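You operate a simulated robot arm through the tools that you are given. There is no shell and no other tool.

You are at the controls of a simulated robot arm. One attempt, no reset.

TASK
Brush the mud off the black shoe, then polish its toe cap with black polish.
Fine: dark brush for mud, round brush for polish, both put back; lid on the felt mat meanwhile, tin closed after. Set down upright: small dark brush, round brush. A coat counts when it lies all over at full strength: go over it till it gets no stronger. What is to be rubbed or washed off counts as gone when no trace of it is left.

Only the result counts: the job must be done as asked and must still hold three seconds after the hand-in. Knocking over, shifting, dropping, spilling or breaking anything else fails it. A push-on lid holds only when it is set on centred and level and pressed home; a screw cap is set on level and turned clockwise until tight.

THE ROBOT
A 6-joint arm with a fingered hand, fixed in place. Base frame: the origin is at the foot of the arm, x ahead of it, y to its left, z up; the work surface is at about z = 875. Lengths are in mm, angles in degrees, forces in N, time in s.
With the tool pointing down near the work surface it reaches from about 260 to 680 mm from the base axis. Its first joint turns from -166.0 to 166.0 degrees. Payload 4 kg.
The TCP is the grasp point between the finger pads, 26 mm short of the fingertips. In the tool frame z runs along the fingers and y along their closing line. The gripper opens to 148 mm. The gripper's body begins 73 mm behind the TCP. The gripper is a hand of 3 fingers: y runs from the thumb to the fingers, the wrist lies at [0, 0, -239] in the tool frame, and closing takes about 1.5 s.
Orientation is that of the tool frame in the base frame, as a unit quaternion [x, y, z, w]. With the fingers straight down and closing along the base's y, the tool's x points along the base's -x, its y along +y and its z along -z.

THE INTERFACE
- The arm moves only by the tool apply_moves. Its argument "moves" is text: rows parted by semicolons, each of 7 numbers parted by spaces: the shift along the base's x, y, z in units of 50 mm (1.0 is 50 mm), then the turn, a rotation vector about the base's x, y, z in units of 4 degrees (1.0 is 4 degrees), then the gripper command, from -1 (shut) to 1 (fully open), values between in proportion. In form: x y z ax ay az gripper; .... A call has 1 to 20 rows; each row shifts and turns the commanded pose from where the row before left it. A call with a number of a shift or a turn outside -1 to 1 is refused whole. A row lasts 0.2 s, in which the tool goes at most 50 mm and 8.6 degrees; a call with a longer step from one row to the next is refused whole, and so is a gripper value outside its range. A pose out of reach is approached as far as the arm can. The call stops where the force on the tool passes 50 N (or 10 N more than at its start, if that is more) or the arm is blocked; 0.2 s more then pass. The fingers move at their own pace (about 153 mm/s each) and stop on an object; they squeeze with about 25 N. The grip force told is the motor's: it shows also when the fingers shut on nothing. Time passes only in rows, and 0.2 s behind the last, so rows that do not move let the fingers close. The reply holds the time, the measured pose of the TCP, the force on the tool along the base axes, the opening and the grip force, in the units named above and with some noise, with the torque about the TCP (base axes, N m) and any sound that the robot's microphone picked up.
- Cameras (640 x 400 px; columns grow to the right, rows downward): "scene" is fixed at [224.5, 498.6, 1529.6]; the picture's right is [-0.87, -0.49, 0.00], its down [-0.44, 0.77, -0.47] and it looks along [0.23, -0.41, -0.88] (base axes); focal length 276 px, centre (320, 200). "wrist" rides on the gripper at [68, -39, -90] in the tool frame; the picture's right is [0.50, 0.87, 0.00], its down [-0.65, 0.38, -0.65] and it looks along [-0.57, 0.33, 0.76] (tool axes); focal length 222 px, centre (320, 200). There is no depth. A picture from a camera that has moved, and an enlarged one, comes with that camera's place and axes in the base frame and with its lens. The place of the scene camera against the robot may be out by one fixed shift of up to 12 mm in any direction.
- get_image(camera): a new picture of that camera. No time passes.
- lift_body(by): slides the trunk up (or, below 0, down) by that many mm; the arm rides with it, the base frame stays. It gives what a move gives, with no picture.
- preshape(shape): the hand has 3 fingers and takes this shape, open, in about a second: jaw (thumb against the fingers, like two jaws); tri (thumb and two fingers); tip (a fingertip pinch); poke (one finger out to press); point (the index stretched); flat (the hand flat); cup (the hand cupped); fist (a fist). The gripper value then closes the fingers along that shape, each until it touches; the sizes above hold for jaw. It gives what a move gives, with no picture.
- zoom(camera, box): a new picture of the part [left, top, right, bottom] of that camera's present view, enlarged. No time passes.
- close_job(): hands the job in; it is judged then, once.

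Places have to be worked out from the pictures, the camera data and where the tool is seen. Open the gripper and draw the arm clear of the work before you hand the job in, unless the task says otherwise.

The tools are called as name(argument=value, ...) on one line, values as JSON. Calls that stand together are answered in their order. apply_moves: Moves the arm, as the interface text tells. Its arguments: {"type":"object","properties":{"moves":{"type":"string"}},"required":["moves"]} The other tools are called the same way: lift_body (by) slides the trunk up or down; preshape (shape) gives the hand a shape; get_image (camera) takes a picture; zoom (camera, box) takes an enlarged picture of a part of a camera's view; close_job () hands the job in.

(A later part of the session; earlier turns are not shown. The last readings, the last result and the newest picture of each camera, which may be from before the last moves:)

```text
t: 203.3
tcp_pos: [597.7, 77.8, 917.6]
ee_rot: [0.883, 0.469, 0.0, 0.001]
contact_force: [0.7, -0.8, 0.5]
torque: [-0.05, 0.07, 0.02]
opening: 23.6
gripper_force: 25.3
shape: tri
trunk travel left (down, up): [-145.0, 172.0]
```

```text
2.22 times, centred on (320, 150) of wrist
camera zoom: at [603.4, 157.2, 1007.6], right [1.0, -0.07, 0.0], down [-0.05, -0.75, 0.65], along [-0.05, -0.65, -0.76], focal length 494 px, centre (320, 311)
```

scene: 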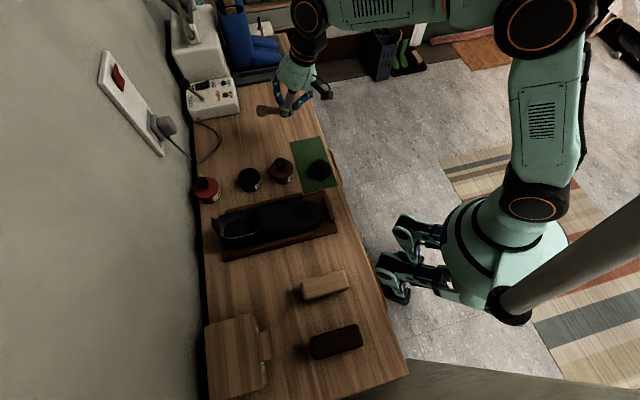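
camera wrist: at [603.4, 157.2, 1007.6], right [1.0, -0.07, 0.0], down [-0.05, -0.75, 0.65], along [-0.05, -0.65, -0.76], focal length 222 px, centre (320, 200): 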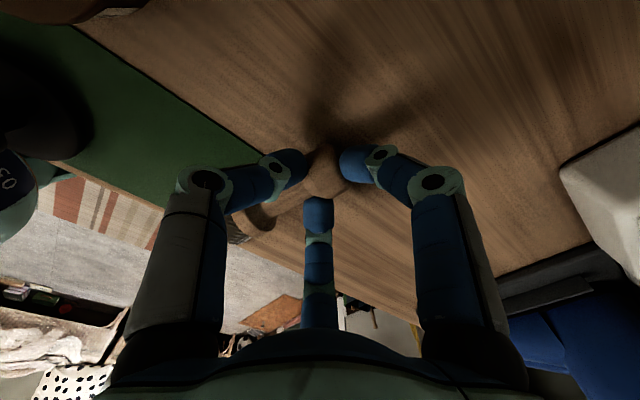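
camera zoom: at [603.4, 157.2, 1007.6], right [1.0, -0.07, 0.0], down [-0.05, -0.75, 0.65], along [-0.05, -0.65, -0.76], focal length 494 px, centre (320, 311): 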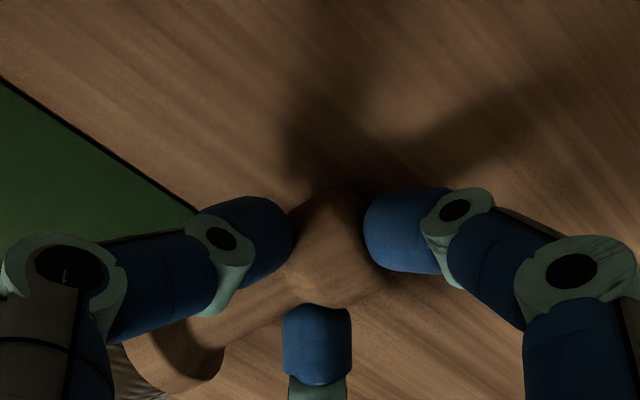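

The brush slid along until its knob is caged: one finger on the knob's end and two hooked behind its shoulders. That's an even better hold for tipping upright. I lift and check.

apply_moves(moves="0 0 0.1 0 0 0 -1;0 0 0.3 0 0 0 -1;0 0 0.6 0 0 0 -1;0 0 0.7 0 0 0 -1;0 0 0.8 0 0 0 -1;0 0 0 0 0 0 -1")

get_image(camera="wrist")

zoom(camera="scene", box=[220, 50, 340, 150])

```text
t: 204.7
tcp_pos: [596.3, 78.8, 1041.0]
ee_rot: [0.883, 0.469, 0.0, 0.001]
contact_force: [-0.4, 0.0, -0.8]
torque: [-0.01, 0.0, 0.01]
opening: 23.7
gripper_force: 25.1
shape: tri
trunk travel left (down, up): [-145.0, 172.0]
```

```text
taken
camera wrist: at [603.3, 158.1, 1131.4], right [1.0, -0.07, 0.0], down [-0.05, -0.75, 0.65], along [-0.05, -0.65, -0.76], focal length 222 px, centre (320, 200)
```

wrist: 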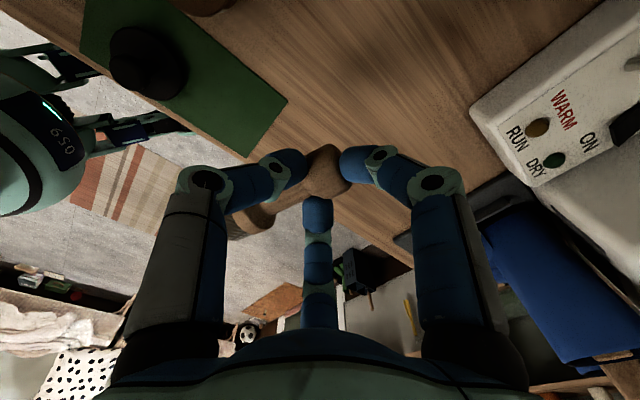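

```text
4.00 times, centred on (280, 100) of scene
camera zoom: at [224.5, 498.6, 1529.6], right [-0.87, -0.49, 0.0], down [-0.44, 0.77, -0.47], along [0.23, -0.41, -0.88], focal length 1104 px, centre (480, 600)
```

zoom: 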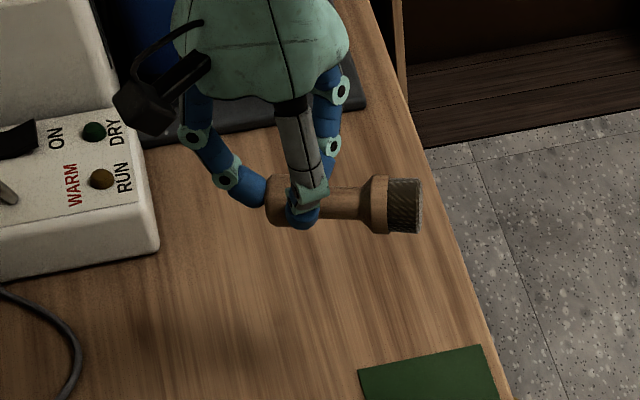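

Held level and firm. I pitch by 24° first and check the hold.

apply_moves(moves="0 0 0.2 0.438 -0.899 0 -1;0 0 0 0.438 -0.899 0 -1;0 0 0 0.438 -0.899 0 -1;0 0 0 0.438 -0.899 0 -1;0 0 0 0.438 -0.899 0 -1;0 0 0 0.438 -0.899 0 -1;0 0 0 0 0 0 -1")

zoom(camera="scene", box=[220, 40, 360, 140])

```text
t: 206.3
tcp_pos: [597.4, 79.4, 1053.7]
ee_rot: [0.864, 0.459, 0.208, 0.008]
contact_force: [-0.1, 0.0, -0.6]
torque: [-0.01, 0.0, -0.01]
opening: 23.5
gripper_force: 24.8
shape: tri
trunk travel left (down, up): [-145.0, 172.0]
```

```text
4.00 times, centred on (290, 90) of scene
camera zoom: at [224.5, 498.6, 1529.6], right [-0.87, -0.49, 0.0], down [-0.44, 0.77, -0.47], along [0.23, -0.41, -0.88], focal length 1104 px, centre (440, 640)
```

zoom: 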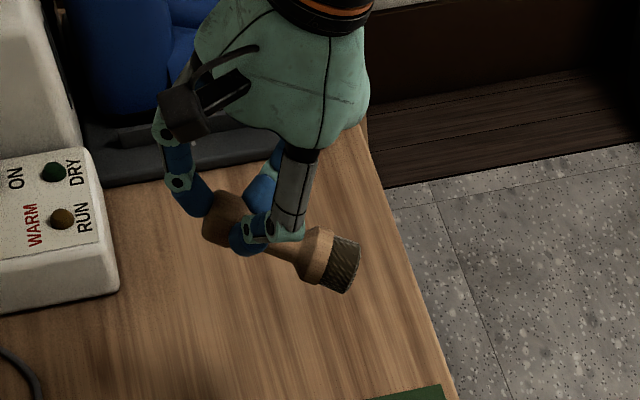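

The hold is stable. I continue in two more steps, watching the opening.

apply_moves(moves="0 0 0 0.438 -0.899 0 -1;0 0 0 0.438 -0.899 0 -1;0 0 0 0.438 -0.899 0 -1;0 0 0 0.438 -0.899 0 -1;0 0 0 0.438 -0.899 0 -1;0 0 0 0.438 -0.899 0 -1;0 0 0 0.438 -0.899 0 -1;0 0 0 0.438 -0.899 0 -1;0 0 0 0 0 0 -1")

zoom(camera="scene", box=[220, 40, 360, 140])

```text
t: 208.3
tcp_pos: [597.3, 78.9, 1053.3]
ee_rot: [0.78, 0.414, 0.469, 0.017]
contact_force: [0.0, 0.1, -1.3]
torque: [0.01, 0.0, -0.02]
opening: 23.3
gripper_force: 25.6
shape: tri
trunk travel left (down, up): [-145.0, 172.0]
```

```text
4.00 times, centred on (290, 90) of scene
camera zoom: at [224.5, 498.6, 1529.6], right [-0.87, -0.49, 0.0], down [-0.44, 0.77, -0.47], along [0.23, -0.41, -0.88], focal length 1104 px, centre (440, 640)
```

zoom: 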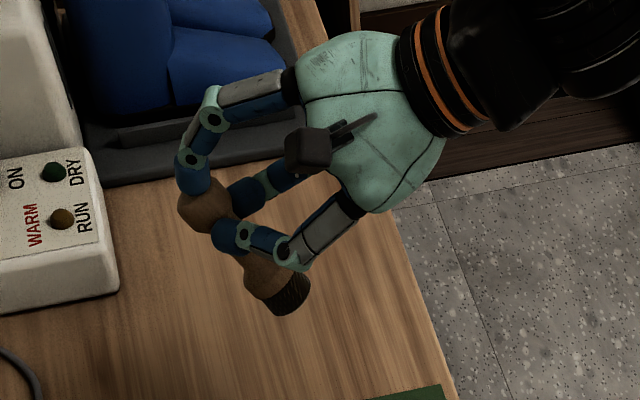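

Still secure at 56°. I pitch the last 33°.

apply_moves(moves="0 0 0 0.438 -0.899 0 -1;0 0 0 0.438 -0.899 0 -1;0 0 0 0.438 -0.899 0 -1;0 0 0 0.438 -0.899 0 -1;0 0 0 0.438 -0.899 0 -1;0 0 0 0.438 -0.899 0 -1;0 0 0 0.438 -0.899 0 -1;0 0 0 0.438 -0.899 0 -1;0 0 0 0 0 0 -1")

zoom(camera="scene", box=[220, 40, 360, 140])

get_image(camera="scene")

```text
t: 210.3
tcp_pos: [599.1, 80.1, 1053.8]
ee_rot: [0.635, 0.336, 0.695, 0.026]
contact_force: [0.5, -0.8, -0.1]
torque: [0.03, 0.0, 0.03]
opening: 23.0
gripper_force: 24.9
shape: tri
trunk travel left (down, up): [-145.0, 172.0]
```

```text
4.00 times, centred on (290, 90) of scene
camera zoom: at [224.5, 498.6, 1529.6], right [-0.87, -0.49, 0.0], down [-0.44, 0.77, -0.47], along [0.23, -0.41, -0.88], focal length 1104 px, centre (440, 640)
```

zoom: 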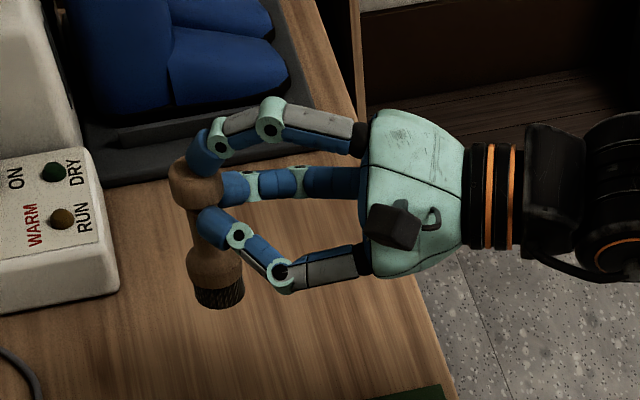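

```text
taken
```

scene: 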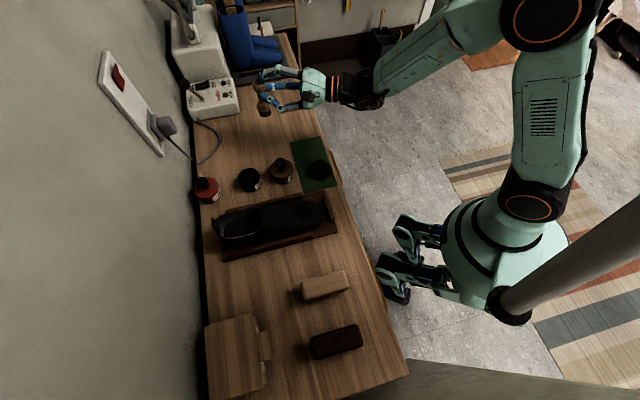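

The brush is upright in a solid side hold. I lower it here, on free bench, until its base touches.

apply_moves(moves="0 0 -0.6 0.2 -0.41 0 -1;0 0 -0.6 0 0 0 -1;0 0 -0.4 0 0 0 -1;0 0 -0.2 0 0 0 -1;0 0 0 0 0 0 -1")

zoom(camera="scene", box=[220, 60, 360, 160])

```text
t: 211.5
tcp_pos: [597.6, 79.1, 964.5]
ee_rot: [0.625, 0.331, 0.706, 0.026]
contact_force: [-0.3, -0.4, 0.3]
torque: [-0.02, 0.0, -0.02]
opening: 23.2
gripper_force: 24.5
shape: tri
trunk travel left (down, up): [-145.0, 172.0]
```

```text
4.00 times, centred on (290, 110) of scene
camera zoom: at [224.5, 498.6, 1529.6], right [-0.87, -0.49, 0.0], down [-0.44, 0.77, -0.47], along [0.23, -0.41, -0.88], focal length 1104 px, centre (440, 560)
```

zoom: 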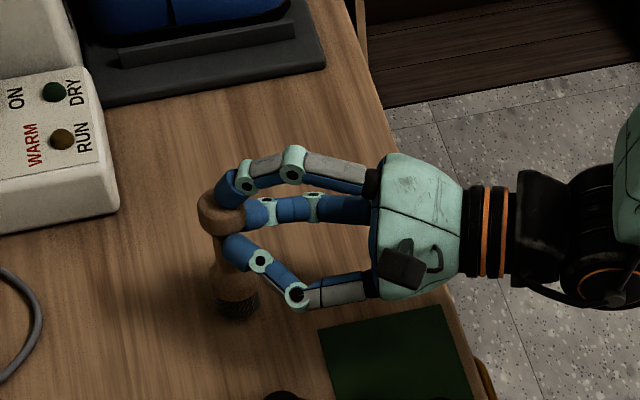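

Upright and nearly down. I lower in 2 mm steps to contact.

apply_moves(moves="0 0 -0.08 0 0 0 -1;0 0 -0.04 0 0 0 -1;0 0 -0.04 0 0 0 -1;0 0 0 0 0 0 -1")

apply_moves(moves="0 0 -0.03 0 0 0 -1;0 0 -0.03 0 0 0 -1;0 0 0 0 0 0 -1")

```text
t: 212.5
tcp_pos: [597.0, 78.3, 957.4]
ee_rot: [0.624, 0.332, 0.707, 0.027]
contact_force: [0.8, 0.7, 8.3]
torque: [0.05, -0.17, 0.0]
opening: 22.8
gripper_force: 24.7
shape: tri
trunk travel left (down, up): [-145.0, 172.0]
```

```text
t: 213.3
tcp_pos: [596.8, 78.5, 951.9]
ee_rot: [0.625, 0.332, 0.706, 0.025]
contact_force: [1.2, 0.8, 9.6]
torque: [0.0, -0.28, -0.02]
opening: 22.0
gripper_force: 25.0
shape: tri
trunk travel left (down, up): [-145.0, 172.0]
```

Base is firmly on the bench. I ease the pressure by 1 mm and open gradually, then check before withdrawing.

apply_moves(moves="0 0 0.02 0 0 0 -1;0 0 0 0 0 0 -0.75;0 0 0 0 0 0 -0.7;0 0 0 0 0 0 -0.65;0 0 0 0 0 0 -0.6;0 0 0 0 0 0 -0.5;0 0 0 0 0 0 -0.4;0 0 0 0 0 0 -0.3;0 0 0 0 0 0 -0.3")

zoom(camera="scene", box=[220, 60, 360, 160])

get_image(camera="wrist")

```text
t: 215.3
tcp_pos: [597.7, 78.6, 953.7]
ee_rot: [0.625, 0.332, 0.706, 0.025]
contact_force: [-0.3, 0.1, 1.4]
torque: [-0.03, 0.0, 0.0]
opening: 49.4
gripper_force: 0.1
shape: jaw
trunk travel left (down, up): [-145.0, 172.0]
```

```text
4.00 times, centred on (290, 110) of scene
camera zoom: at [224.5, 498.6, 1529.6], right [-0.87, -0.49, 0.0], down [-0.44, 0.77, -0.47], along [0.23, -0.41, -0.88], focal length 1104 px, centre (440, 560)
```

zoom: 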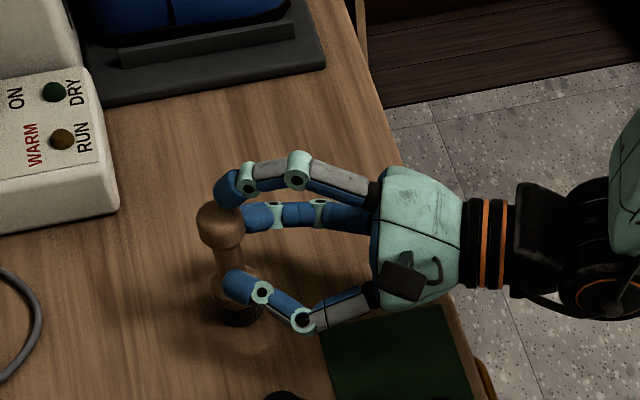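

```text
taken
camera wrist: at [488.2, 101.6, 992.2], right [0.22, -0.45, 0.87], down [-0.3, -0.88, -0.38], along [0.93, -0.18, -0.33], focal length 222 px, centre (320, 200)
```

wrist: 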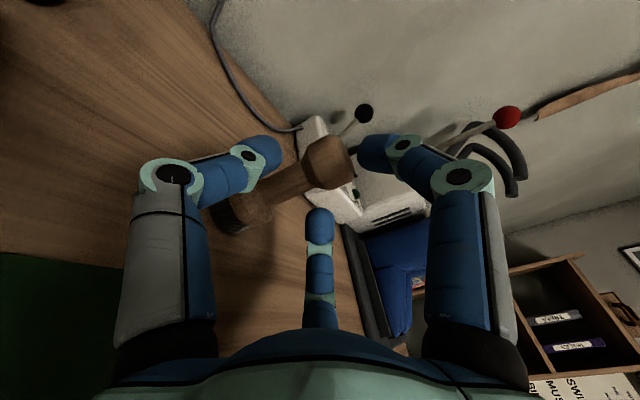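

The brush stands upright on its own. I open a bit more and withdraw straight back, slowly at first.

apply_moves(moves="0 0 0 0 0 0 -0.1;0 0 0 0 0 0 -0.1;-0.09 -0.044 0 0 0 0 -0.1;-0.18 -0.088 0 0 0 0 -0.1;-0.36 -0.175 0 0 0 0 -0.1;-0.5 -0.25 0 0 0 0 -0.1;-0.7 -0.35 0.3 0 0 0 -0.1;0 0 0 0 0 0 -0.1")

zoom(camera="scene", box=[220, 60, 360, 160])

```text
t: 217.1
tcp_pos: [505.8, 33.3, 969.3]
ee_rot: [0.625, 0.331, 0.706, 0.025]
contact_force: [-0.5, -0.4, 0.5]
torque: [-0.01, -0.01, 0.02]
opening: 63.7
gripper_force: 0.1
shape: jaw
trunk travel left (down, up): [-145.0, 172.0]
```

```text
4.00 times, centred on (290, 110) of scene
camera zoom: at [224.5, 498.6, 1529.6], right [-0.87, -0.49, 0.0], down [-0.44, 0.77, -0.47], along [0.23, -0.41, -0.88], focal length 1104 px, centre (440, 560)
```

zoom: 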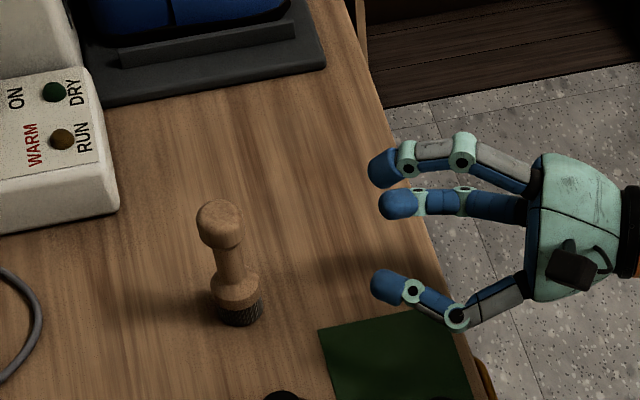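

The round brush is standing upright. I raise the hand, un-pitch to vertical and yaw back toward a familiar orientation.

apply_moves(moves="-0.2 0 0.8 0 0 0 -0.1;0 0 0.8 -0.438 0.899 0 -0.1;0 0 0.6 -0.438 0.899 0 -0.1;0 0 0 -0.438 0.899 0 -0.1;0 0 0 -0.438 0.899 0 -0.1;0 0 0 -0.438 0.899 0 -0.1;0 0 0 -0.438 0.899 0 -0.1;0 0 0 -0.438 0.899 0 -0.1;0 0 0 -0.438 0.899 0 -0.1;0 0 0 -0.438 0.899 0 -0.1;0 0 0 -0.438 0.899 0 -0.1;0 0 0 -0.438 0.899 0 -0.1;0 0 0 -0.438 0.899 0 -0.1;0 0 0 -0.438 0.899 0 -0.1;0 0 0 -0.438 0.899 0 -0.1;0 0 0 -0.438 0.899 0 -0.1;0 0 0 -0.438 0.899 0 -0.1;0 0 0 -0.438 0.899 0 -0.1;0 0 0 -0.438 0.899 0 -0.1;0 0 0 -0.438 0.899 0 -0.1")

apply_moves(moves="0 0 0 -0.438 0.899 0 -0.1;0 0 0 -0.438 0.899 0 -0.1;0 0 0 -0.438 0.899 0 -0.1;0 0 0 -0.2 0.41 0 -0.1;0 0 0 0 0 0 -0.1")

apply_moves(moves="0 0 0 0 0 1 -0.1;0 0 0 0 0 1 -0.1;0 0 0 0 0 1 -0.1;0 0 0 0 0 1 -0.1;0 0 0 0 0 1 -0.1;0 0 0 0 0 1 -0.1;0 0 0 0 0 1 -0.1;0 0 0 0 0 1 -0.1;0 0 0 0 0 1 -0.1;0 0 0 0 0 1 -0.1;0 0 0 0 0 1 -0.1;0 0 0 0 0 1 -0.1;0 0 0 0 0 1 -0.1;0 0 0 0 0 1 -0.1;0 0 0 0 0 1 -0.1;0 0 0 0 0 1 -0.1;0 0 0 0 0 1 -0.1;0 0 0 0 0 1 -0.1;0 0 0 0 0 1 -0.1;0 0 0 0 0 1 -0.1")

get_image(camera="scene")

get_image(camera="wrist")

```text
t: 221.3
tcp_pos: [496.8, 34.2, 1077.4]
ee_rot: [0.877, 0.465, 0.12, 0.004]
contact_force: [-0.1, 0.6, -0.3]
torque: [-0.02, 0.02, 0.01]
opening: 63.8
gripper_force: 0.0
shape: jaw
trunk travel left (down, up): [-145.0, 172.0]
```

```text
t: 222.5
tcp_pos: [495.8, 35.2, 1078.6]
ee_rot: [0.883, 0.469, 0.0, 0.0]
contact_force: [0.1, 0.0, -0.5]
torque: [-0.02, 0.01, 0.02]
opening: 63.6
gripper_force: 0.0
shape: jaw
trunk travel left (down, up): [-145.0, 172.0]
```

```text
t: 226.7
tcp_pos: [495.9, 34.6, 1078.7]
ee_rot: [0.375, 0.927, -0.001, 0.0]
contact_force: [0.7, -0.4, 0.0]
torque: [-0.02, -0.01, 0.01]
opening: 63.6
gripper_force: 0.0
shape: jaw
trunk travel left (down, up): [-145.0, 172.0]
```

```text
taken
```

scene: 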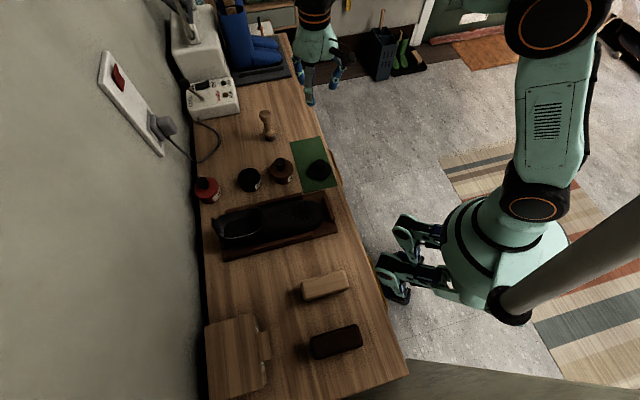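

```text
taken
camera wrist: at [421.6, 53.9, 1168.1], right [0.24, 0.97, 0.0], down [0.73, -0.18, 0.65], along [0.64, -0.16, -0.76], focal length 222 px, centre (320, 200)
```

wrist: 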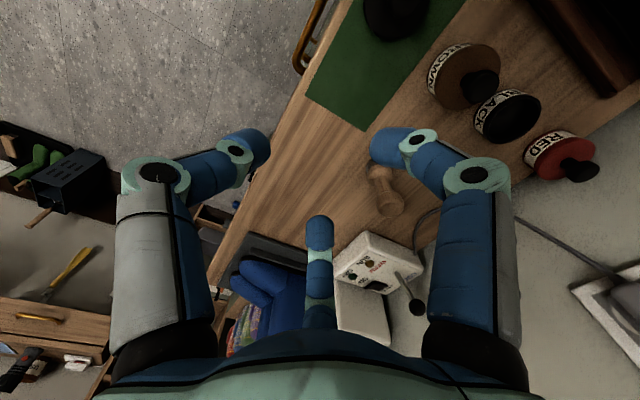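

Before going on with the brush, I want to put the red tin back where it was (it was bumped roughly 18 mm toward the wall). I move over it with an 18° outward tilt to measure it.

apply_moves(moves="0.25 0.5 0 0 0 0 -0.1;0.25 0.5 0 0 0 0 -0.1;0.25 0.5 0 0.41 -0.8 0 -0.1;0.25 0.5 0 0.41 -0.8 0 -0.1;0.25 0.5 0 0.41 -0.8 0 -0.1;0.25 0.5 0 0.41 -0.8 0 -0.1;0.25 0.5 0 0.41 -0.8 0 -0.1;0.25 0.5 0 0 0 0 -0.1;0.25 0.5 0 0 0 0 -0.1;0.25 0.5 -0.1 0 0 0 -0.1;0.1 0.25 -0.2 0 0 0 -0.1;0 0 0 0 0 0 -0.1")

get_image(camera="wrist")

zoom(camera="wrist", box=[200, 20, 440, 200])

zoom(camera="scene", box=[180, 120, 300, 210])

```text
t: 229.3
tcp_pos: [625.8, 296.3, 1064.4]
ee_rot: [0.371, 0.915, 0.118, 0.101]
contact_force: [-0.8, -1.0, 0.6]
torque: [-0.02, -0.01, 0.02]
opening: 64.0
gripper_force: 0.0
shape: jaw
trunk travel left (down, up): [-145.0, 172.0]
```

```text
taken
camera wrist: at [529.2, 305.1, 1131.6], right [0.21, 0.96, 0.2], down [0.53, -0.29, 0.8], along [0.82, -0.06, -0.57], focal length 222 px, centre (320, 200)
```

wrist: 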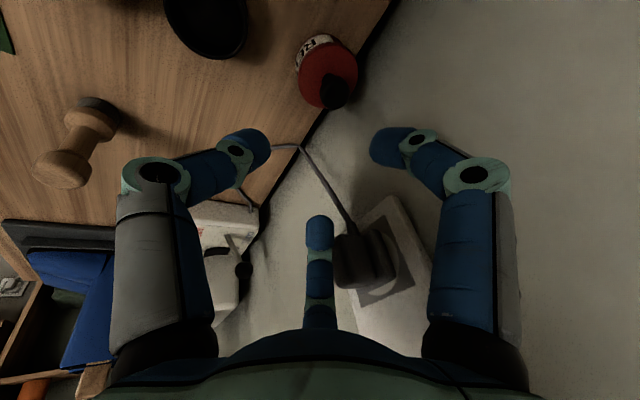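

```text
2.22 times, centred on (320, 110) of wrist
camera zoom: at [529.2, 305.1, 1131.6], right [0.21, 0.96, 0.2], down [0.53, -0.29, 0.8], along [0.82, -0.06, -0.57], focal length 494 px, centre (320, 400)
```

zoom: 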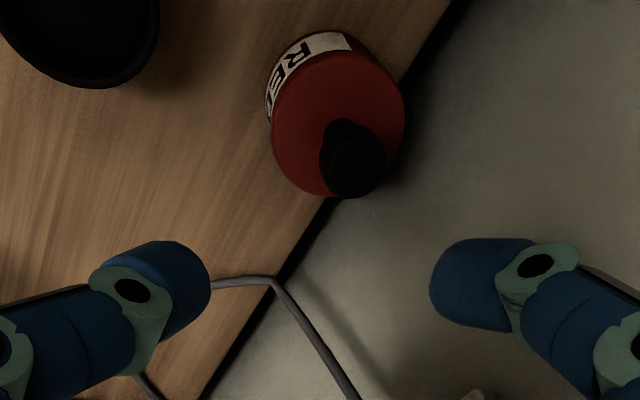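

```text
4.44 times, centred on (240, 165) of scene
camera zoom: at [224.5, 498.6, 1529.6], right [-0.87, -0.49, 0.0], down [-0.44, 0.77, -0.47], along [0.23, -0.41, -0.88], focal length 1226 px, centre (676, 356)
```

zoom: 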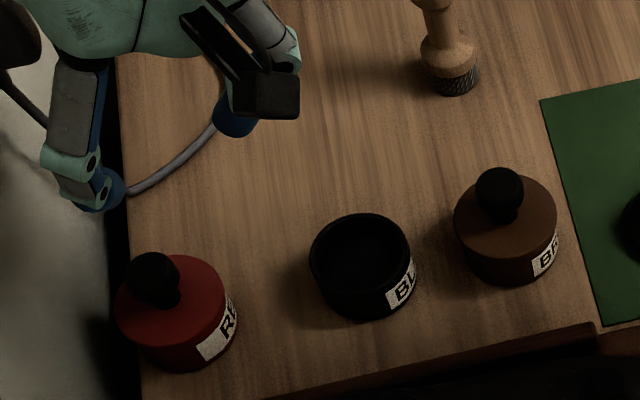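

Red's knob is at about (647,333,943), and it needs to go back by roughly (-9,-16). I descend so the fingertips meet the knob at its equator, which avoids prying the lid up.

apply_moves(moves="0.12 0.317 -0.4 0 0 0 -0.1;0.12 0.317 -0.5 0 0 0 -0.1;0 0 -0.5 0 0 0 -0.3;0 0 -0.24 0 0 0 -0.3;0 0 0 0 0 0 -0.3")

get_image(camera="wrist")

zoom(camera="wrist", box=[220, 70, 420, 250])

```text
t: 230.5
tcp_pos: [637.5, 328.4, 982.0]
ee_rot: [0.37, 0.915, 0.12, 0.102]
contact_force: [0.8, -0.1, 0.4]
torque: [-0.04, 0.01, 0.0]
opening: 49.8
gripper_force: 0.0
shape: jaw
trunk travel left (down, up): [-145.0, 172.0]
```

```text
taken
camera wrist: at [541.1, 337.0, 1048.5], right [0.21, 0.96, 0.2], down [0.53, -0.29, 0.8], along [0.82, -0.06, -0.57], focal length 222 px, centre (320, 200)
```

wrist: 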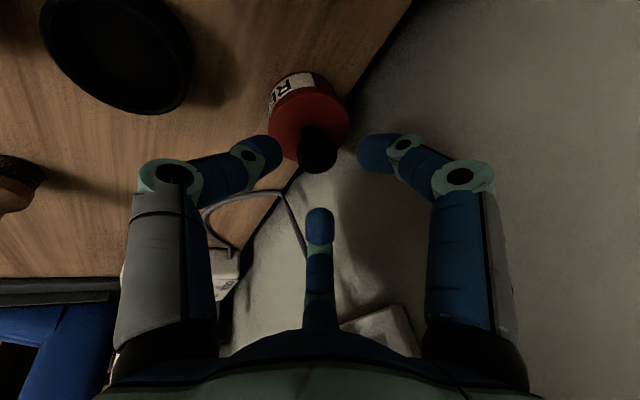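

```text
2.22 times, centred on (320, 160) of wrist
camera zoom: at [541.1, 337.0, 1048.5], right [0.21, 0.96, 0.2], down [0.53, -0.29, 0.8], along [0.82, -0.06, -0.57], focal length 494 px, centre (320, 289)
```

zoom: 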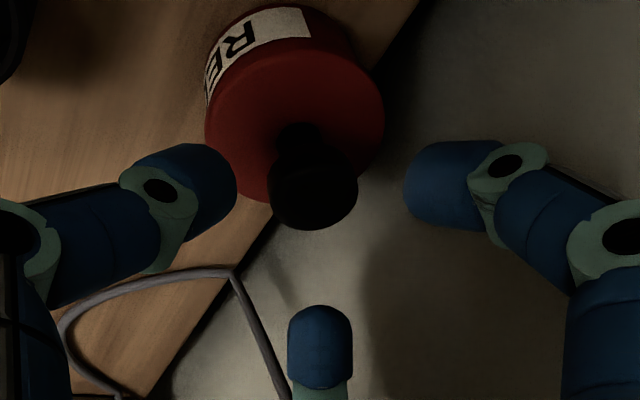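

Knob centre refined to (643.5,335,943). I adjust, lower to equator height and close gently on it.

apply_moves(moves="-0.082 0.024 -0.1 0 0 0 -0.3;0 0 -0.09 0 0 0 -0.3;0 0 0 0 0 0 -0.45;0 0 0 0 0 0 -0.55;0 0 0 0 0 0 -0.65;0 0 0 0 0 0 -0.7;0 0 0 0 0 0 -0.75")

zoom(camera="wrist", box=[220, 70, 420, 250])

zoom(camera="scene", box=[180, 140, 276, 210])

```text
t: 232.1
tcp_pos: [634.8, 329.9, 972.1]
ee_rot: [0.37, 0.916, 0.118, 0.103]
contact_force: [0.4, 1.0, -0.5]
torque: [0.0, 0.02, 0.05]
opening: 18.1
gripper_force: 0.0
shape: tri
trunk travel left (down, up): [-145.0, 172.0]
```

```text
2.22 times, centred on (320, 160) of wrist
camera zoom: at [537.6, 337.7, 1038.8], right [0.21, 0.96, 0.2], down [0.53, -0.29, 0.8], along [0.82, -0.06, -0.57], focal length 494 px, centre (320, 289)
```

zoom: 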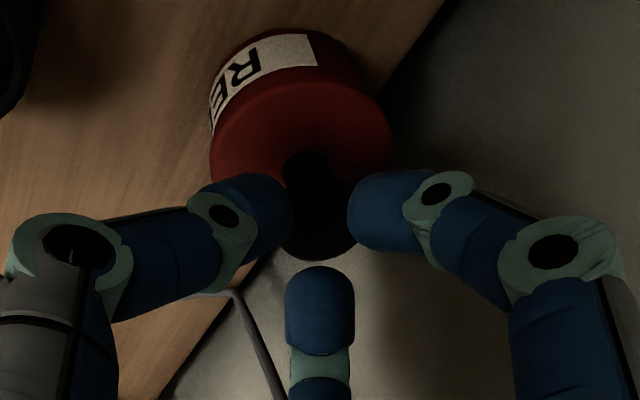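

```text
5.71 times, centred on (228, 175) of scene
camera zoom: at [224.5, 498.6, 1529.6], right [-0.87, -0.49, 0.0], down [-0.44, 0.77, -0.47], along [0.23, -0.41, -0.88], focal length 1576 px, centre (846, 343)
```

zoom: 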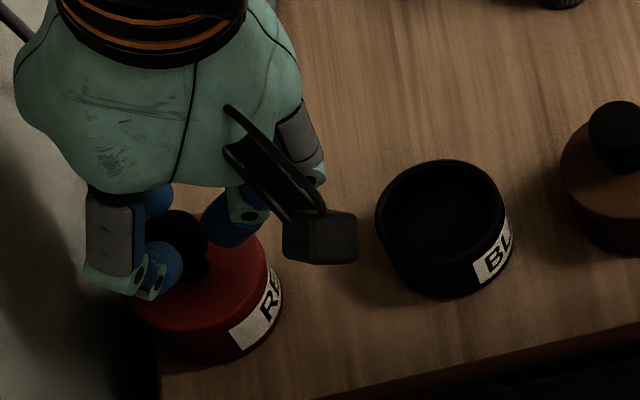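

No grip yet: the fingertips sit just above the knob's widest part. I open slightly, go 4 mm lower, and close again.

apply_moves(moves="0 0 0 0 0 0 -0.55;0 0 0 0 0 0 -0.55;0 0 -0.08 0 0 0 -0.55;0 0 0 0 0 0 -0.65;0 0 0 0 0 0 -0.7;0 0 0 0 0 0 -0.75;0 0 0 0 0 0 -0.8")

zoom(camera="wrist", box=[220, 70, 420, 250])

```text
t: 233.7
tcp_pos: [635.4, 330.1, 967.6]
ee_rot: [0.37, 0.916, 0.12, 0.102]
contact_force: [-0.5, 0.8, -0.3]
torque: [0.02, -0.01, -0.03]
opening: 14.5
gripper_force: 0.1
shape: tri
trunk travel left (down, up): [-145.0, 172.0]
```

```text
2.22 times, centred on (320, 160) of wrist
camera zoom: at [537.1, 337.8, 1034.9], right [0.21, 0.96, 0.2], down [0.53, -0.29, 0.8], along [0.82, -0.06, -0.57], focal length 494 px, centre (320, 289)
```

zoom: 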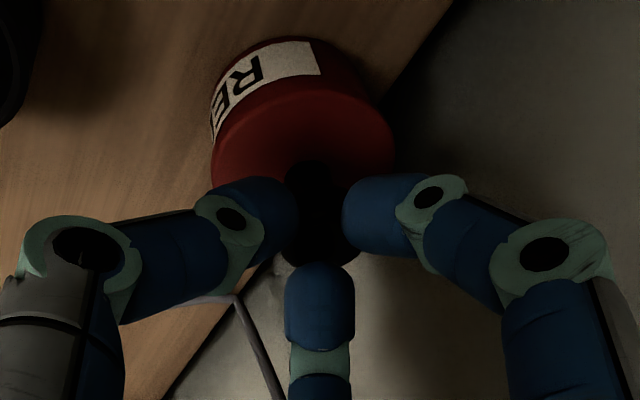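

Still above it. I reopen and go 8 mm lower, then close again.

apply_moves(moves="0 0 0 0 0 0 -0.5;0 0 0 0 0 0 -0.5;0 0 -0.16 0 0 0 -0.5;0 0 0 0 0 0 -0.6;0 0 0 0 0 0 -0.66;0 0 0 0 0 0 -0.72;0 0 0 0 0 0 -0.76;0 0 0 0 0 0 -0.8")

zoom(camera="wrist", box=[220, 70, 420, 250])

```text
t: 235.5
tcp_pos: [633.1, 329.8, 962.1]
ee_rot: [0.37, 0.915, 0.12, 0.104]
contact_force: [4.0, -4.5, 21.0]
torque: [-0.14, -0.65, -0.09]
opening: 17.2
gripper_force: 0.1
shape: tri
trunk travel left (down, up): [-145.0, 172.0]
```

```text
2.22 times, centred on (320, 160) of wrist
camera zoom: at [535.8, 336.9, 1029.3], right [0.21, 0.95, 0.21], down [0.53, -0.29, 0.8], along [0.82, -0.06, -0.56], focal length 494 px, centre (320, 289)
```

zoom: 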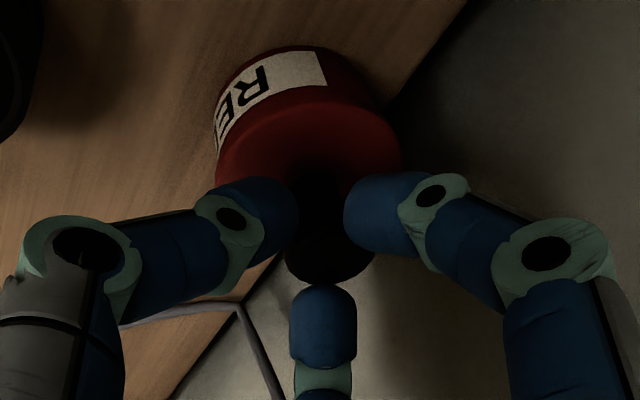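

The outer finger is pressing on the knob: it sits 5 mm farther out and lower, (648.5,334.5,937.5). I open, lift, shift outward and retry.

apply_moves(moves="0 0 0.1 0 0 0 -0.5;0 0 0.3 0 0 0 -0.35;0.14 0.02 0 0 0 0 -0.35;0 0 -0.2 0 0 0 -0.35;0 0 -0.14 0 0 0 -0.35;0 0 0 0 0 0 -0.35")

zoom(camera="wrist", box=[220, 70, 420, 250])

zoom(camera="scene", box=[180, 140, 276, 210])

```text
t: 236.9
tcp_pos: [640.4, 329.4, 962.4]
ee_rot: [0.37, 0.916, 0.118, 0.102]
contact_force: [0.2, 0.4, -0.9]
torque: [0.01, 0.0, 0.02]
opening: 45.6
gripper_force: 0.0
shape: jaw
trunk travel left (down, up): [-145.0, 172.0]
```

```text
2.22 times, centred on (320, 160) of wrist
camera zoom: at [543.8, 338.5, 1029.6], right [0.21, 0.96, 0.2], down [0.53, -0.29, 0.8], along [0.82, -0.06, -0.57], focal length 494 px, centre (320, 289)
```

zoom: 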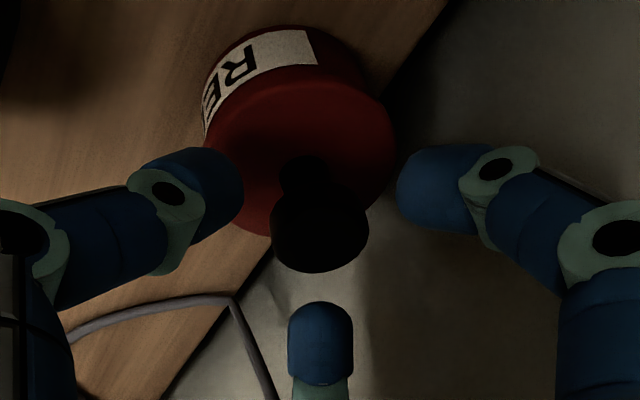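

```text
5.71 times, centred on (228, 175) of scene
camera zoom: at [224.5, 498.6, 1529.6], right [-0.87, -0.49, 0.0], down [-0.44, 0.77, -0.47], along [0.23, -0.41, -0.88], focal length 1576 px, centre (846, 343)
```

zoom: 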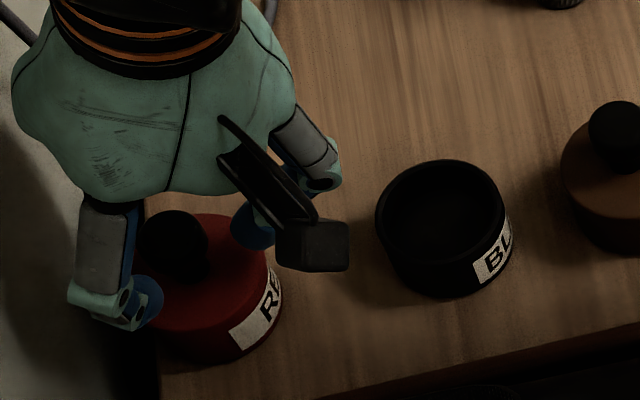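

The knob is centred now. I close on it.

apply_moves(moves="0 0 0.02 0 0 0 -0.5;0 0 0 0 0 0 -0.6;0 0 0 0 0 0 -0.68;0 0 0 0 0 0 -0.75;0 0 0 0 0 0 -0.85;0 0 0 0 0 0 -1;0 0 0 0 0 0 -1")

zoom(camera="wrist", box=[220, 70, 420, 250])

```text
t: 238.5
tcp_pos: [640.8, 330.4, 964.8]
ee_rot: [0.371, 0.915, 0.119, 0.103]
contact_force: [-0.6, 2.4, 5.3]
torque: [0.12, -0.15, 0.04]
opening: 17.7
gripper_force: 25.0
shape: tri
trunk travel left (down, up): [-145.0, 172.0]
```

```text
2.22 times, centred on (320, 160) of wrist
camera zoom: at [543.3, 338.5, 1031.3], right [0.21, 0.96, 0.2], down [0.53, -0.29, 0.8], along [0.82, -0.06, -0.57], focal length 494 px, centre (320, 289)
```

zoom: 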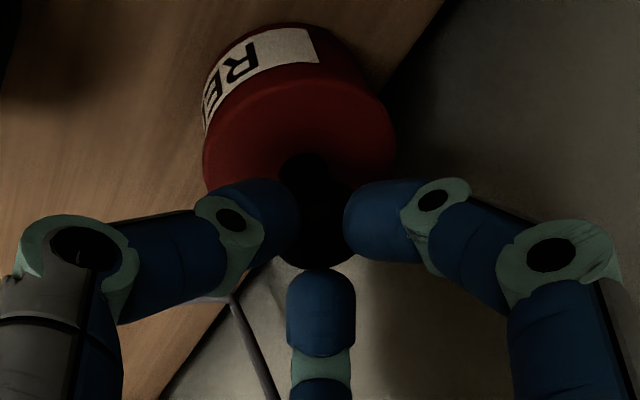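

It's held from slightly above its equator, pressing lightly down, so the lid stays on. I try sliding it a few millimetres inward and check that it slides rather than tips.

apply_moves(moves="-0.03 -0.05 0.02 0 0 0 -1;-0.03 -0.05 0 0 0 0 -1;0 0 0 0 0 0 -1")

zoom(camera="wrist", box=[220, 70, 420, 250])

zoom(camera="scene", box=[180, 140, 276, 210])

```text
t: 239.3
tcp_pos: [638.1, 324.3, 964.0]
ee_rot: [0.37, 0.916, 0.118, 0.102]
contact_force: [0.6, 1.6, 0.7]
torque: [0.08, -0.09, 0.03]
opening: 17.2
gripper_force: 24.7
shape: tri
trunk travel left (down, up): [-145.0, 172.0]
```

```text
2.22 times, centred on (320, 160) of wrist
camera zoom: at [540.9, 333.3, 1031.6], right [0.21, 0.96, 0.2], down [0.53, -0.29, 0.8], along [0.82, -0.06, -0.57], focal length 494 px, centre (320, 289)
```

zoom: 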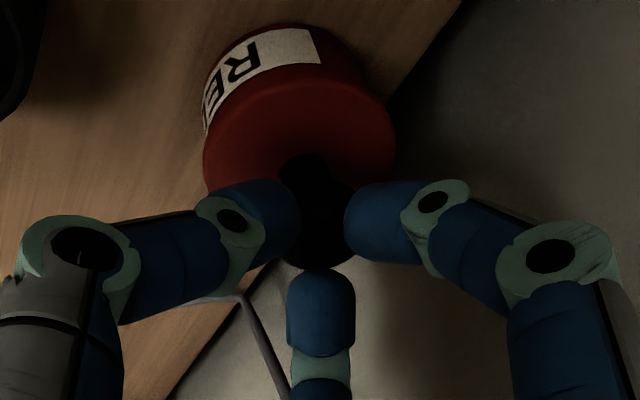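

```text
5.71 times, centred on (228, 175) of scene
camera zoom: at [224.5, 498.6, 1529.6], right [-0.87, -0.49, 0.0], down [-0.44, 0.77, -0.47], along [0.23, -0.41, -0.88], focal length 1576 px, centre (846, 343)
```

zoom: 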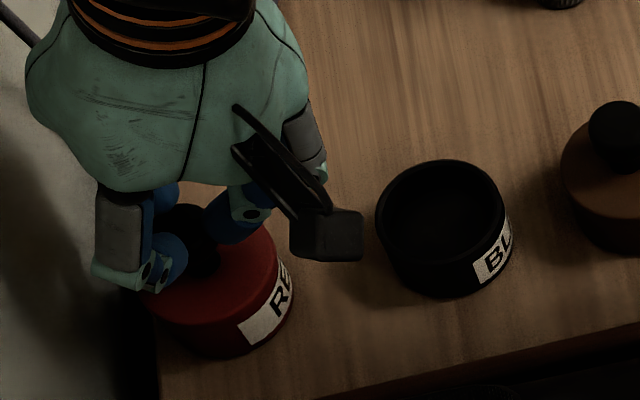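

It slides level with the hand. By label and rim position it needs about (-7.5,-13) more, so I continue.

apply_moves(moves="-0.0375 -0.065 0 0 0 0 -1;-0.0375 -0.065 0 0 0 0 -1;-0.0375 -0.065 0 0 0 0 -1;-0.0375 -0.065 0 0 0 0 -1;0 0 0 0 0 0 -1")

zoom(camera="scene", box=[180, 140, 276, 210])

```text
t: 240.5
tcp_pos: [630.4, 312.0, 965.8]
ee_rot: [0.37, 0.916, 0.119, 0.102]
contact_force: [-0.3, 1.5, 2.8]
torque: [0.1, -0.1, -0.02]
opening: 17.4
gripper_force: 25.2
shape: tri
trunk travel left (down, up): [-145.0, 172.0]
heard: snap
```

```text
5.71 times, centred on (228, 175) of scene
camera zoom: at [224.5, 498.6, 1529.6], right [-0.87, -0.49, 0.0], down [-0.44, 0.77, -0.47], along [0.23, -0.41, -0.88], focal length 1576 px, centre (846, 343)
```

zoom: 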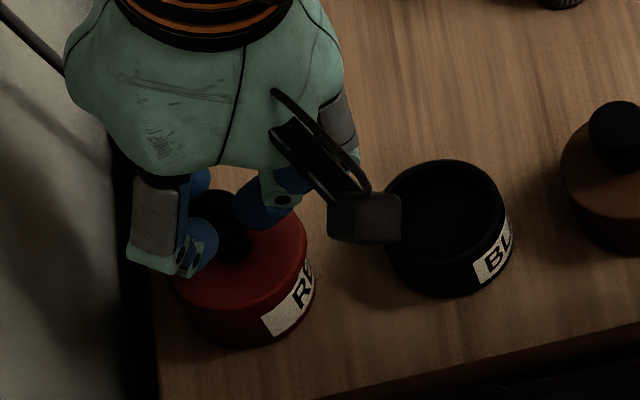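

A snap was heard, so red's lid may have popped. The tin is now at its original place in the picture. I look closely at the lid.

zoom(camera="wrist", box=[220, 70, 420, 250])

zoom(camera="scene", box=[204, 165, 240, 205])

```text
2.22 times, centred on (320, 160) of wrist
camera zoom: at [533.4, 321.2, 1031.8], right [0.21, 0.96, 0.2], down [0.53, -0.29, 0.8], along [0.82, -0.06, -0.57], focal length 494 px, centre (320, 289)
```

zoom: 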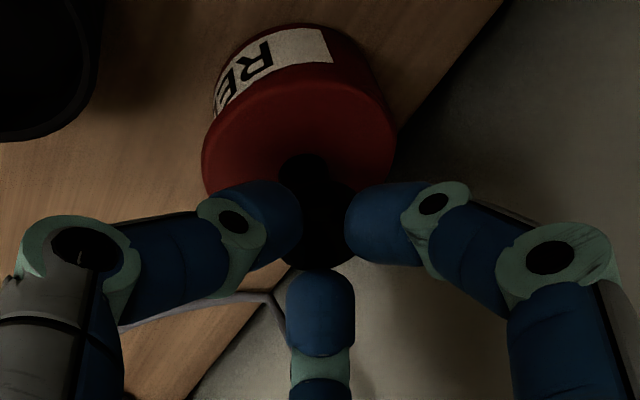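

```text
10.00 times, centred on (222, 185) of scene
camera zoom: at [224.5, 498.6, 1529.6], right [-0.87, -0.49, 0.0], down [-0.44, 0.77, -0.47], along [0.23, -0.41, -0.88], focal length 2759 px, centre (1300, 350)
```

zoom: 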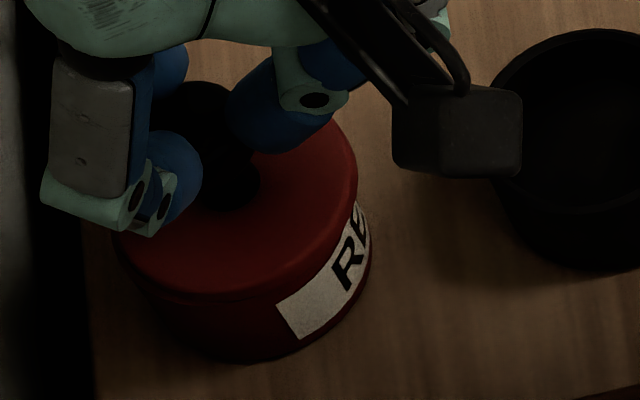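

The tin body lagged behind and the lid shifted about 5 mm on it. I move the lid back by (+1.5,+5) and then press straight down to reseat it.

apply_moves(moves="0.015 0.05 0 0 0 0 -1;0.015 0.05 0 0 0 0 -1;0 0 0 0 0 0 -1")

zoom(camera="wrist", box=[220, 70, 420, 250])

```text
t: 241.3
tcp_pos: [632.1, 317.3, 964.4]
ee_rot: [0.37, 0.916, 0.118, 0.103]
contact_force: [0.6, 0.0, 2.5]
torque: [0.01, -0.05, -0.01]
opening: 17.2
gripper_force: 25.0
shape: tri
trunk travel left (down, up): [-145.0, 172.0]
```

```text
2.22 times, centred on (320, 160) of wrist
camera zoom: at [535.1, 325.6, 1032.2], right [0.21, 0.96, 0.2], down [0.53, -0.29, 0.8], along [0.82, -0.06, -0.57], focal length 494 px, centre (320, 289)
```

zoom: 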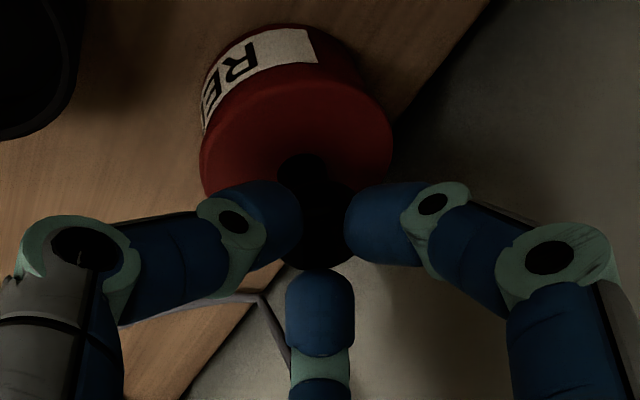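

Lid and body are concentric again. I press down in small steps, listening for the snap.

apply_moves(moves="0 0 -0.03 0 0 0 -1;0 0 -0.03 0 0 0 -1;0 0 -0.03 0 0 0 -1;0 0 -0.03 0 0 0 -1;0 0 0 0 0 0 -1")

```text
t: 242.5
tcp_pos: [629.9, 316.8, 963.0]
ee_rot: [0.371, 0.915, 0.12, 0.106]
contact_force: [-0.4, -1.6, 28.9]
torque: [0.17, -0.62, -0.03]
opening: 17.5
gripper_force: 25.3
shape: tri
trunk travel left (down, up): [-145.0, 172.0]
```

29 N without a snap yet. I press a little harder.

apply_moves(moves="0 0 -0.03 0 0 0 -1;0 0 -0.03 0 0 0 -1;0 0 0 0 0 0 -1")

```text
t: 243.3
tcp_pos: [630.2, 315.8, 962.6]
ee_rot: [0.37, 0.915, 0.123, 0.105]
contact_force: [-2.1, -0.3, 43.9]
torque: [0.35, -0.78, 0.04]
opening: 18.2
gripper_force: 25.1
shape: tri
trunk travel left (down, up): [-145.0, 172.0]
```

No snap at 44 N; perhaps it isn't centred well enough, or it has reseated. I release, rise and inspect from above.

apply_moves(moves="0 0 0.06 0 0 0 -0.9;0 0 0 0 0 0 -0.6;0 0 0 0 0 0 -0.4;0 0 0.2 0 0 0 -0.3;0 0 0.5 0 0 0 -0.3;-0.3 -0.2 0.6 0 0 0 -0.3;-0.3 -0.2 0.3 0 0 0 -0.3;0 0 0 0 0 0 -0.3")

zoom(camera="wrist", box=[240, 20, 400, 150])

zoom(camera="scene", box=[196, 160, 268, 210])

```text
t: 245.1
tcp_pos: [602.6, 297.7, 1038.8]
ee_rot: [0.37, 0.916, 0.119, 0.103]
contact_force: [0.0, 0.0, 0.1]
torque: [0.05, 0.01, -0.02]
opening: 49.4
gripper_force: 0.1
shape: jaw
trunk travel left (down, up): [-145.0, 172.0]
heard: snap
```

```text
3.08 times, centred on (320, 85) of wrist
camera zoom: at [504.8, 305.4, 1106.3], right [0.21, 0.96, 0.2], down [0.53, -0.29, 0.8], along [0.82, -0.06, -0.57], focal length 684 px, centre (320, 554)
```

zoom: 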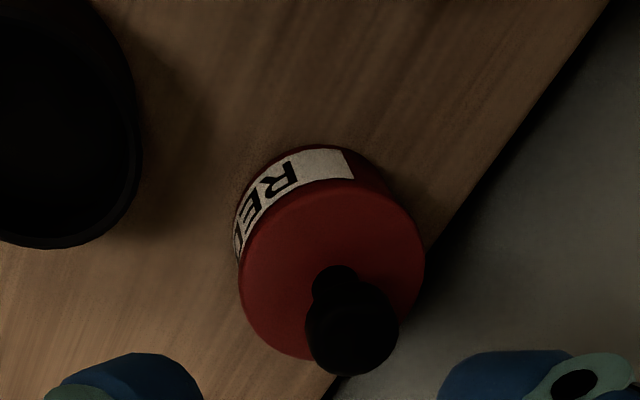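

```text
8.00 times, centred on (232, 185) of scene
camera zoom: at [224.5, 498.6, 1529.6], right [-0.87, -0.49, 0.0], down [-0.44, 0.77, -0.47], along [0.23, -0.41, -0.88], focal length 2207 px, centre (1024, 320)
```

zoom: 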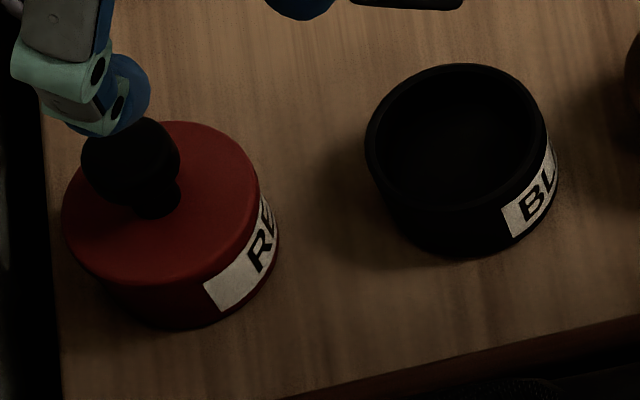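

The tin is back in place and looks level. To make sure the lid is home, I close the fingers and press straight down on top of its knob.

apply_moves(moves="0.29 0.19 0 0 0 0 -1;0.29 0.19 -0.2 0 0 0 -1;0 0 -0.4 0 0 0 -1;0 0 -0.3 0 0 0 -1;0 0 -0.1 0 0 0 -1;0 0 0 0 0 0 -1")

zoom(camera="wrist", box=[220, 70, 420, 250])

zoom(camera="scene", box=[196, 150, 268, 210])

```text
t: 246.5
tcp_pos: [630.6, 317.7, 988.9]
ee_rot: [0.37, 0.916, 0.118, 0.102]
contact_force: [0.0, -0.3, -0.5]
torque: [0.01, -0.02, 0.01]
opening: 0.0
gripper_force: 25.4
shape: jaw
trunk travel left (down, up): [-145.0, 172.0]
```

```text
2.22 times, centred on (320, 160) of wrist
camera zoom: at [533.5, 325.3, 1056.6], right [0.21, 0.96, 0.2], down [0.53, -0.29, 0.8], along [0.82, -0.06, -0.57], focal length 494 px, centre (320, 289)
```

zoom: 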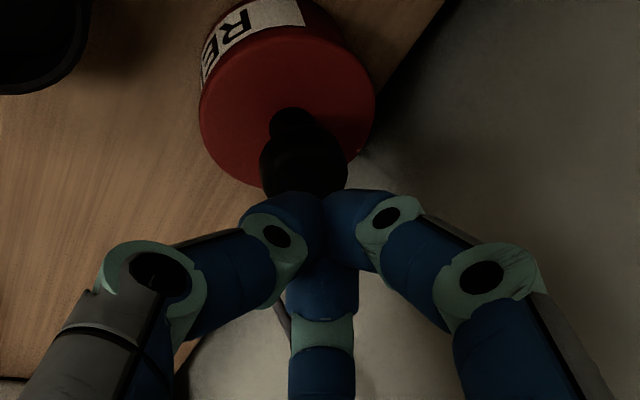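

```text
6.67 times, centred on (232, 180) of scene
camera zoom: at [224.5, 498.6, 1529.6], right [-0.87, -0.49, 0.0], down [-0.44, 0.77, -0.47], along [0.23, -0.41, -0.88], focal length 1839 px, centre (907, 333)
```

zoom: 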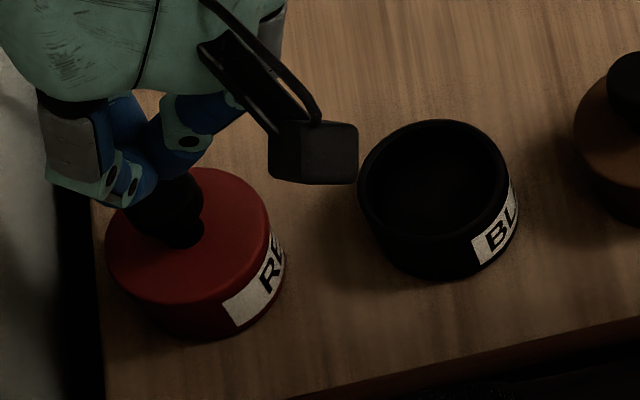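

The fingertips are over the knob. I press down step by step.

apply_moves(moves="0 0 -0.08 0 0 0 -1;0 0 -0.06 0 0 0 -1;0 0 -0.04 0 0 0 -1;0 0 -0.04 0 0 0 -1;0 0 -0.03 0 0 0 -1;0 0 -0.03 0 0 0 -1;0 0 0 0 0 0 -1")

```text
t: 248.1
tcp_pos: [630.5, 316.6, 974.8]
ee_rot: [0.37, 0.916, 0.119, 0.102]
contact_force: [0.1, 0.3, 0.2]
torque: [0.0, 0.0, 0.04]
opening: 0.0
gripper_force: 25.0
shape: jaw
trunk travel left (down, up): [-145.0, 172.0]
```

apply_moves(moves="0 0 -0.03 0 0 0 -1;0 0 -0.03 0 0 0 -1;0 0 -0.03 0 0 0 -1;0 0 -0.03 0 0 0 -1;0 0 0 0 0 0 -1")

zoom(camera="wrist", box=[220, 70, 420, 250])

```text
t: 249.3
tcp_pos: [630.1, 315.7, 970.4]
ee_rot: [0.37, 0.915, 0.12, 0.104]
contact_force: [-1.9, -1.5, 17.5]
torque: [0.06, 0.04, 0.02]
opening: 0.0
gripper_force: 24.6
shape: jaw
trunk travel left (down, up): [-145.0, 172.0]
```

```text
2.22 times, centred on (320, 160) of wrist
camera zoom: at [532.9, 324.0, 1038.1], right [0.21, 0.95, 0.21], down [0.53, -0.29, 0.8], along [0.82, -0.06, -0.56], focal length 494 px, centre (320, 289)
```

zoom: 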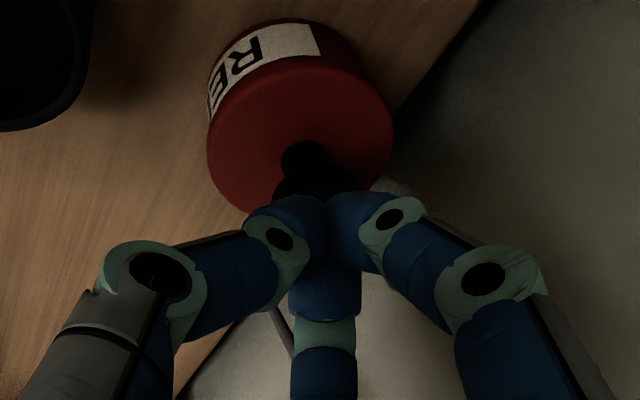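

Contact at 17.5 N on the knob. I increase the press.

apply_moves(moves="0 0 -0.03 0 0 0 -1;0 0 -0.03 0 0 0 -1;0 0 -0.03 0 0 0 -1;0 0 0 0 0 0 -1")

```text
t: 250.3
tcp_pos: [630.1, 316.3, 969.2]
ee_rot: [0.37, 0.915, 0.122, 0.106]
contact_force: [-2.2, -1.5, 40.3]
torque: [0.29, -0.14, 0.05]
opening: 0.0
gripper_force: 24.9
shape: jaw
trunk travel left (down, up): [-145.0, 172.0]
```

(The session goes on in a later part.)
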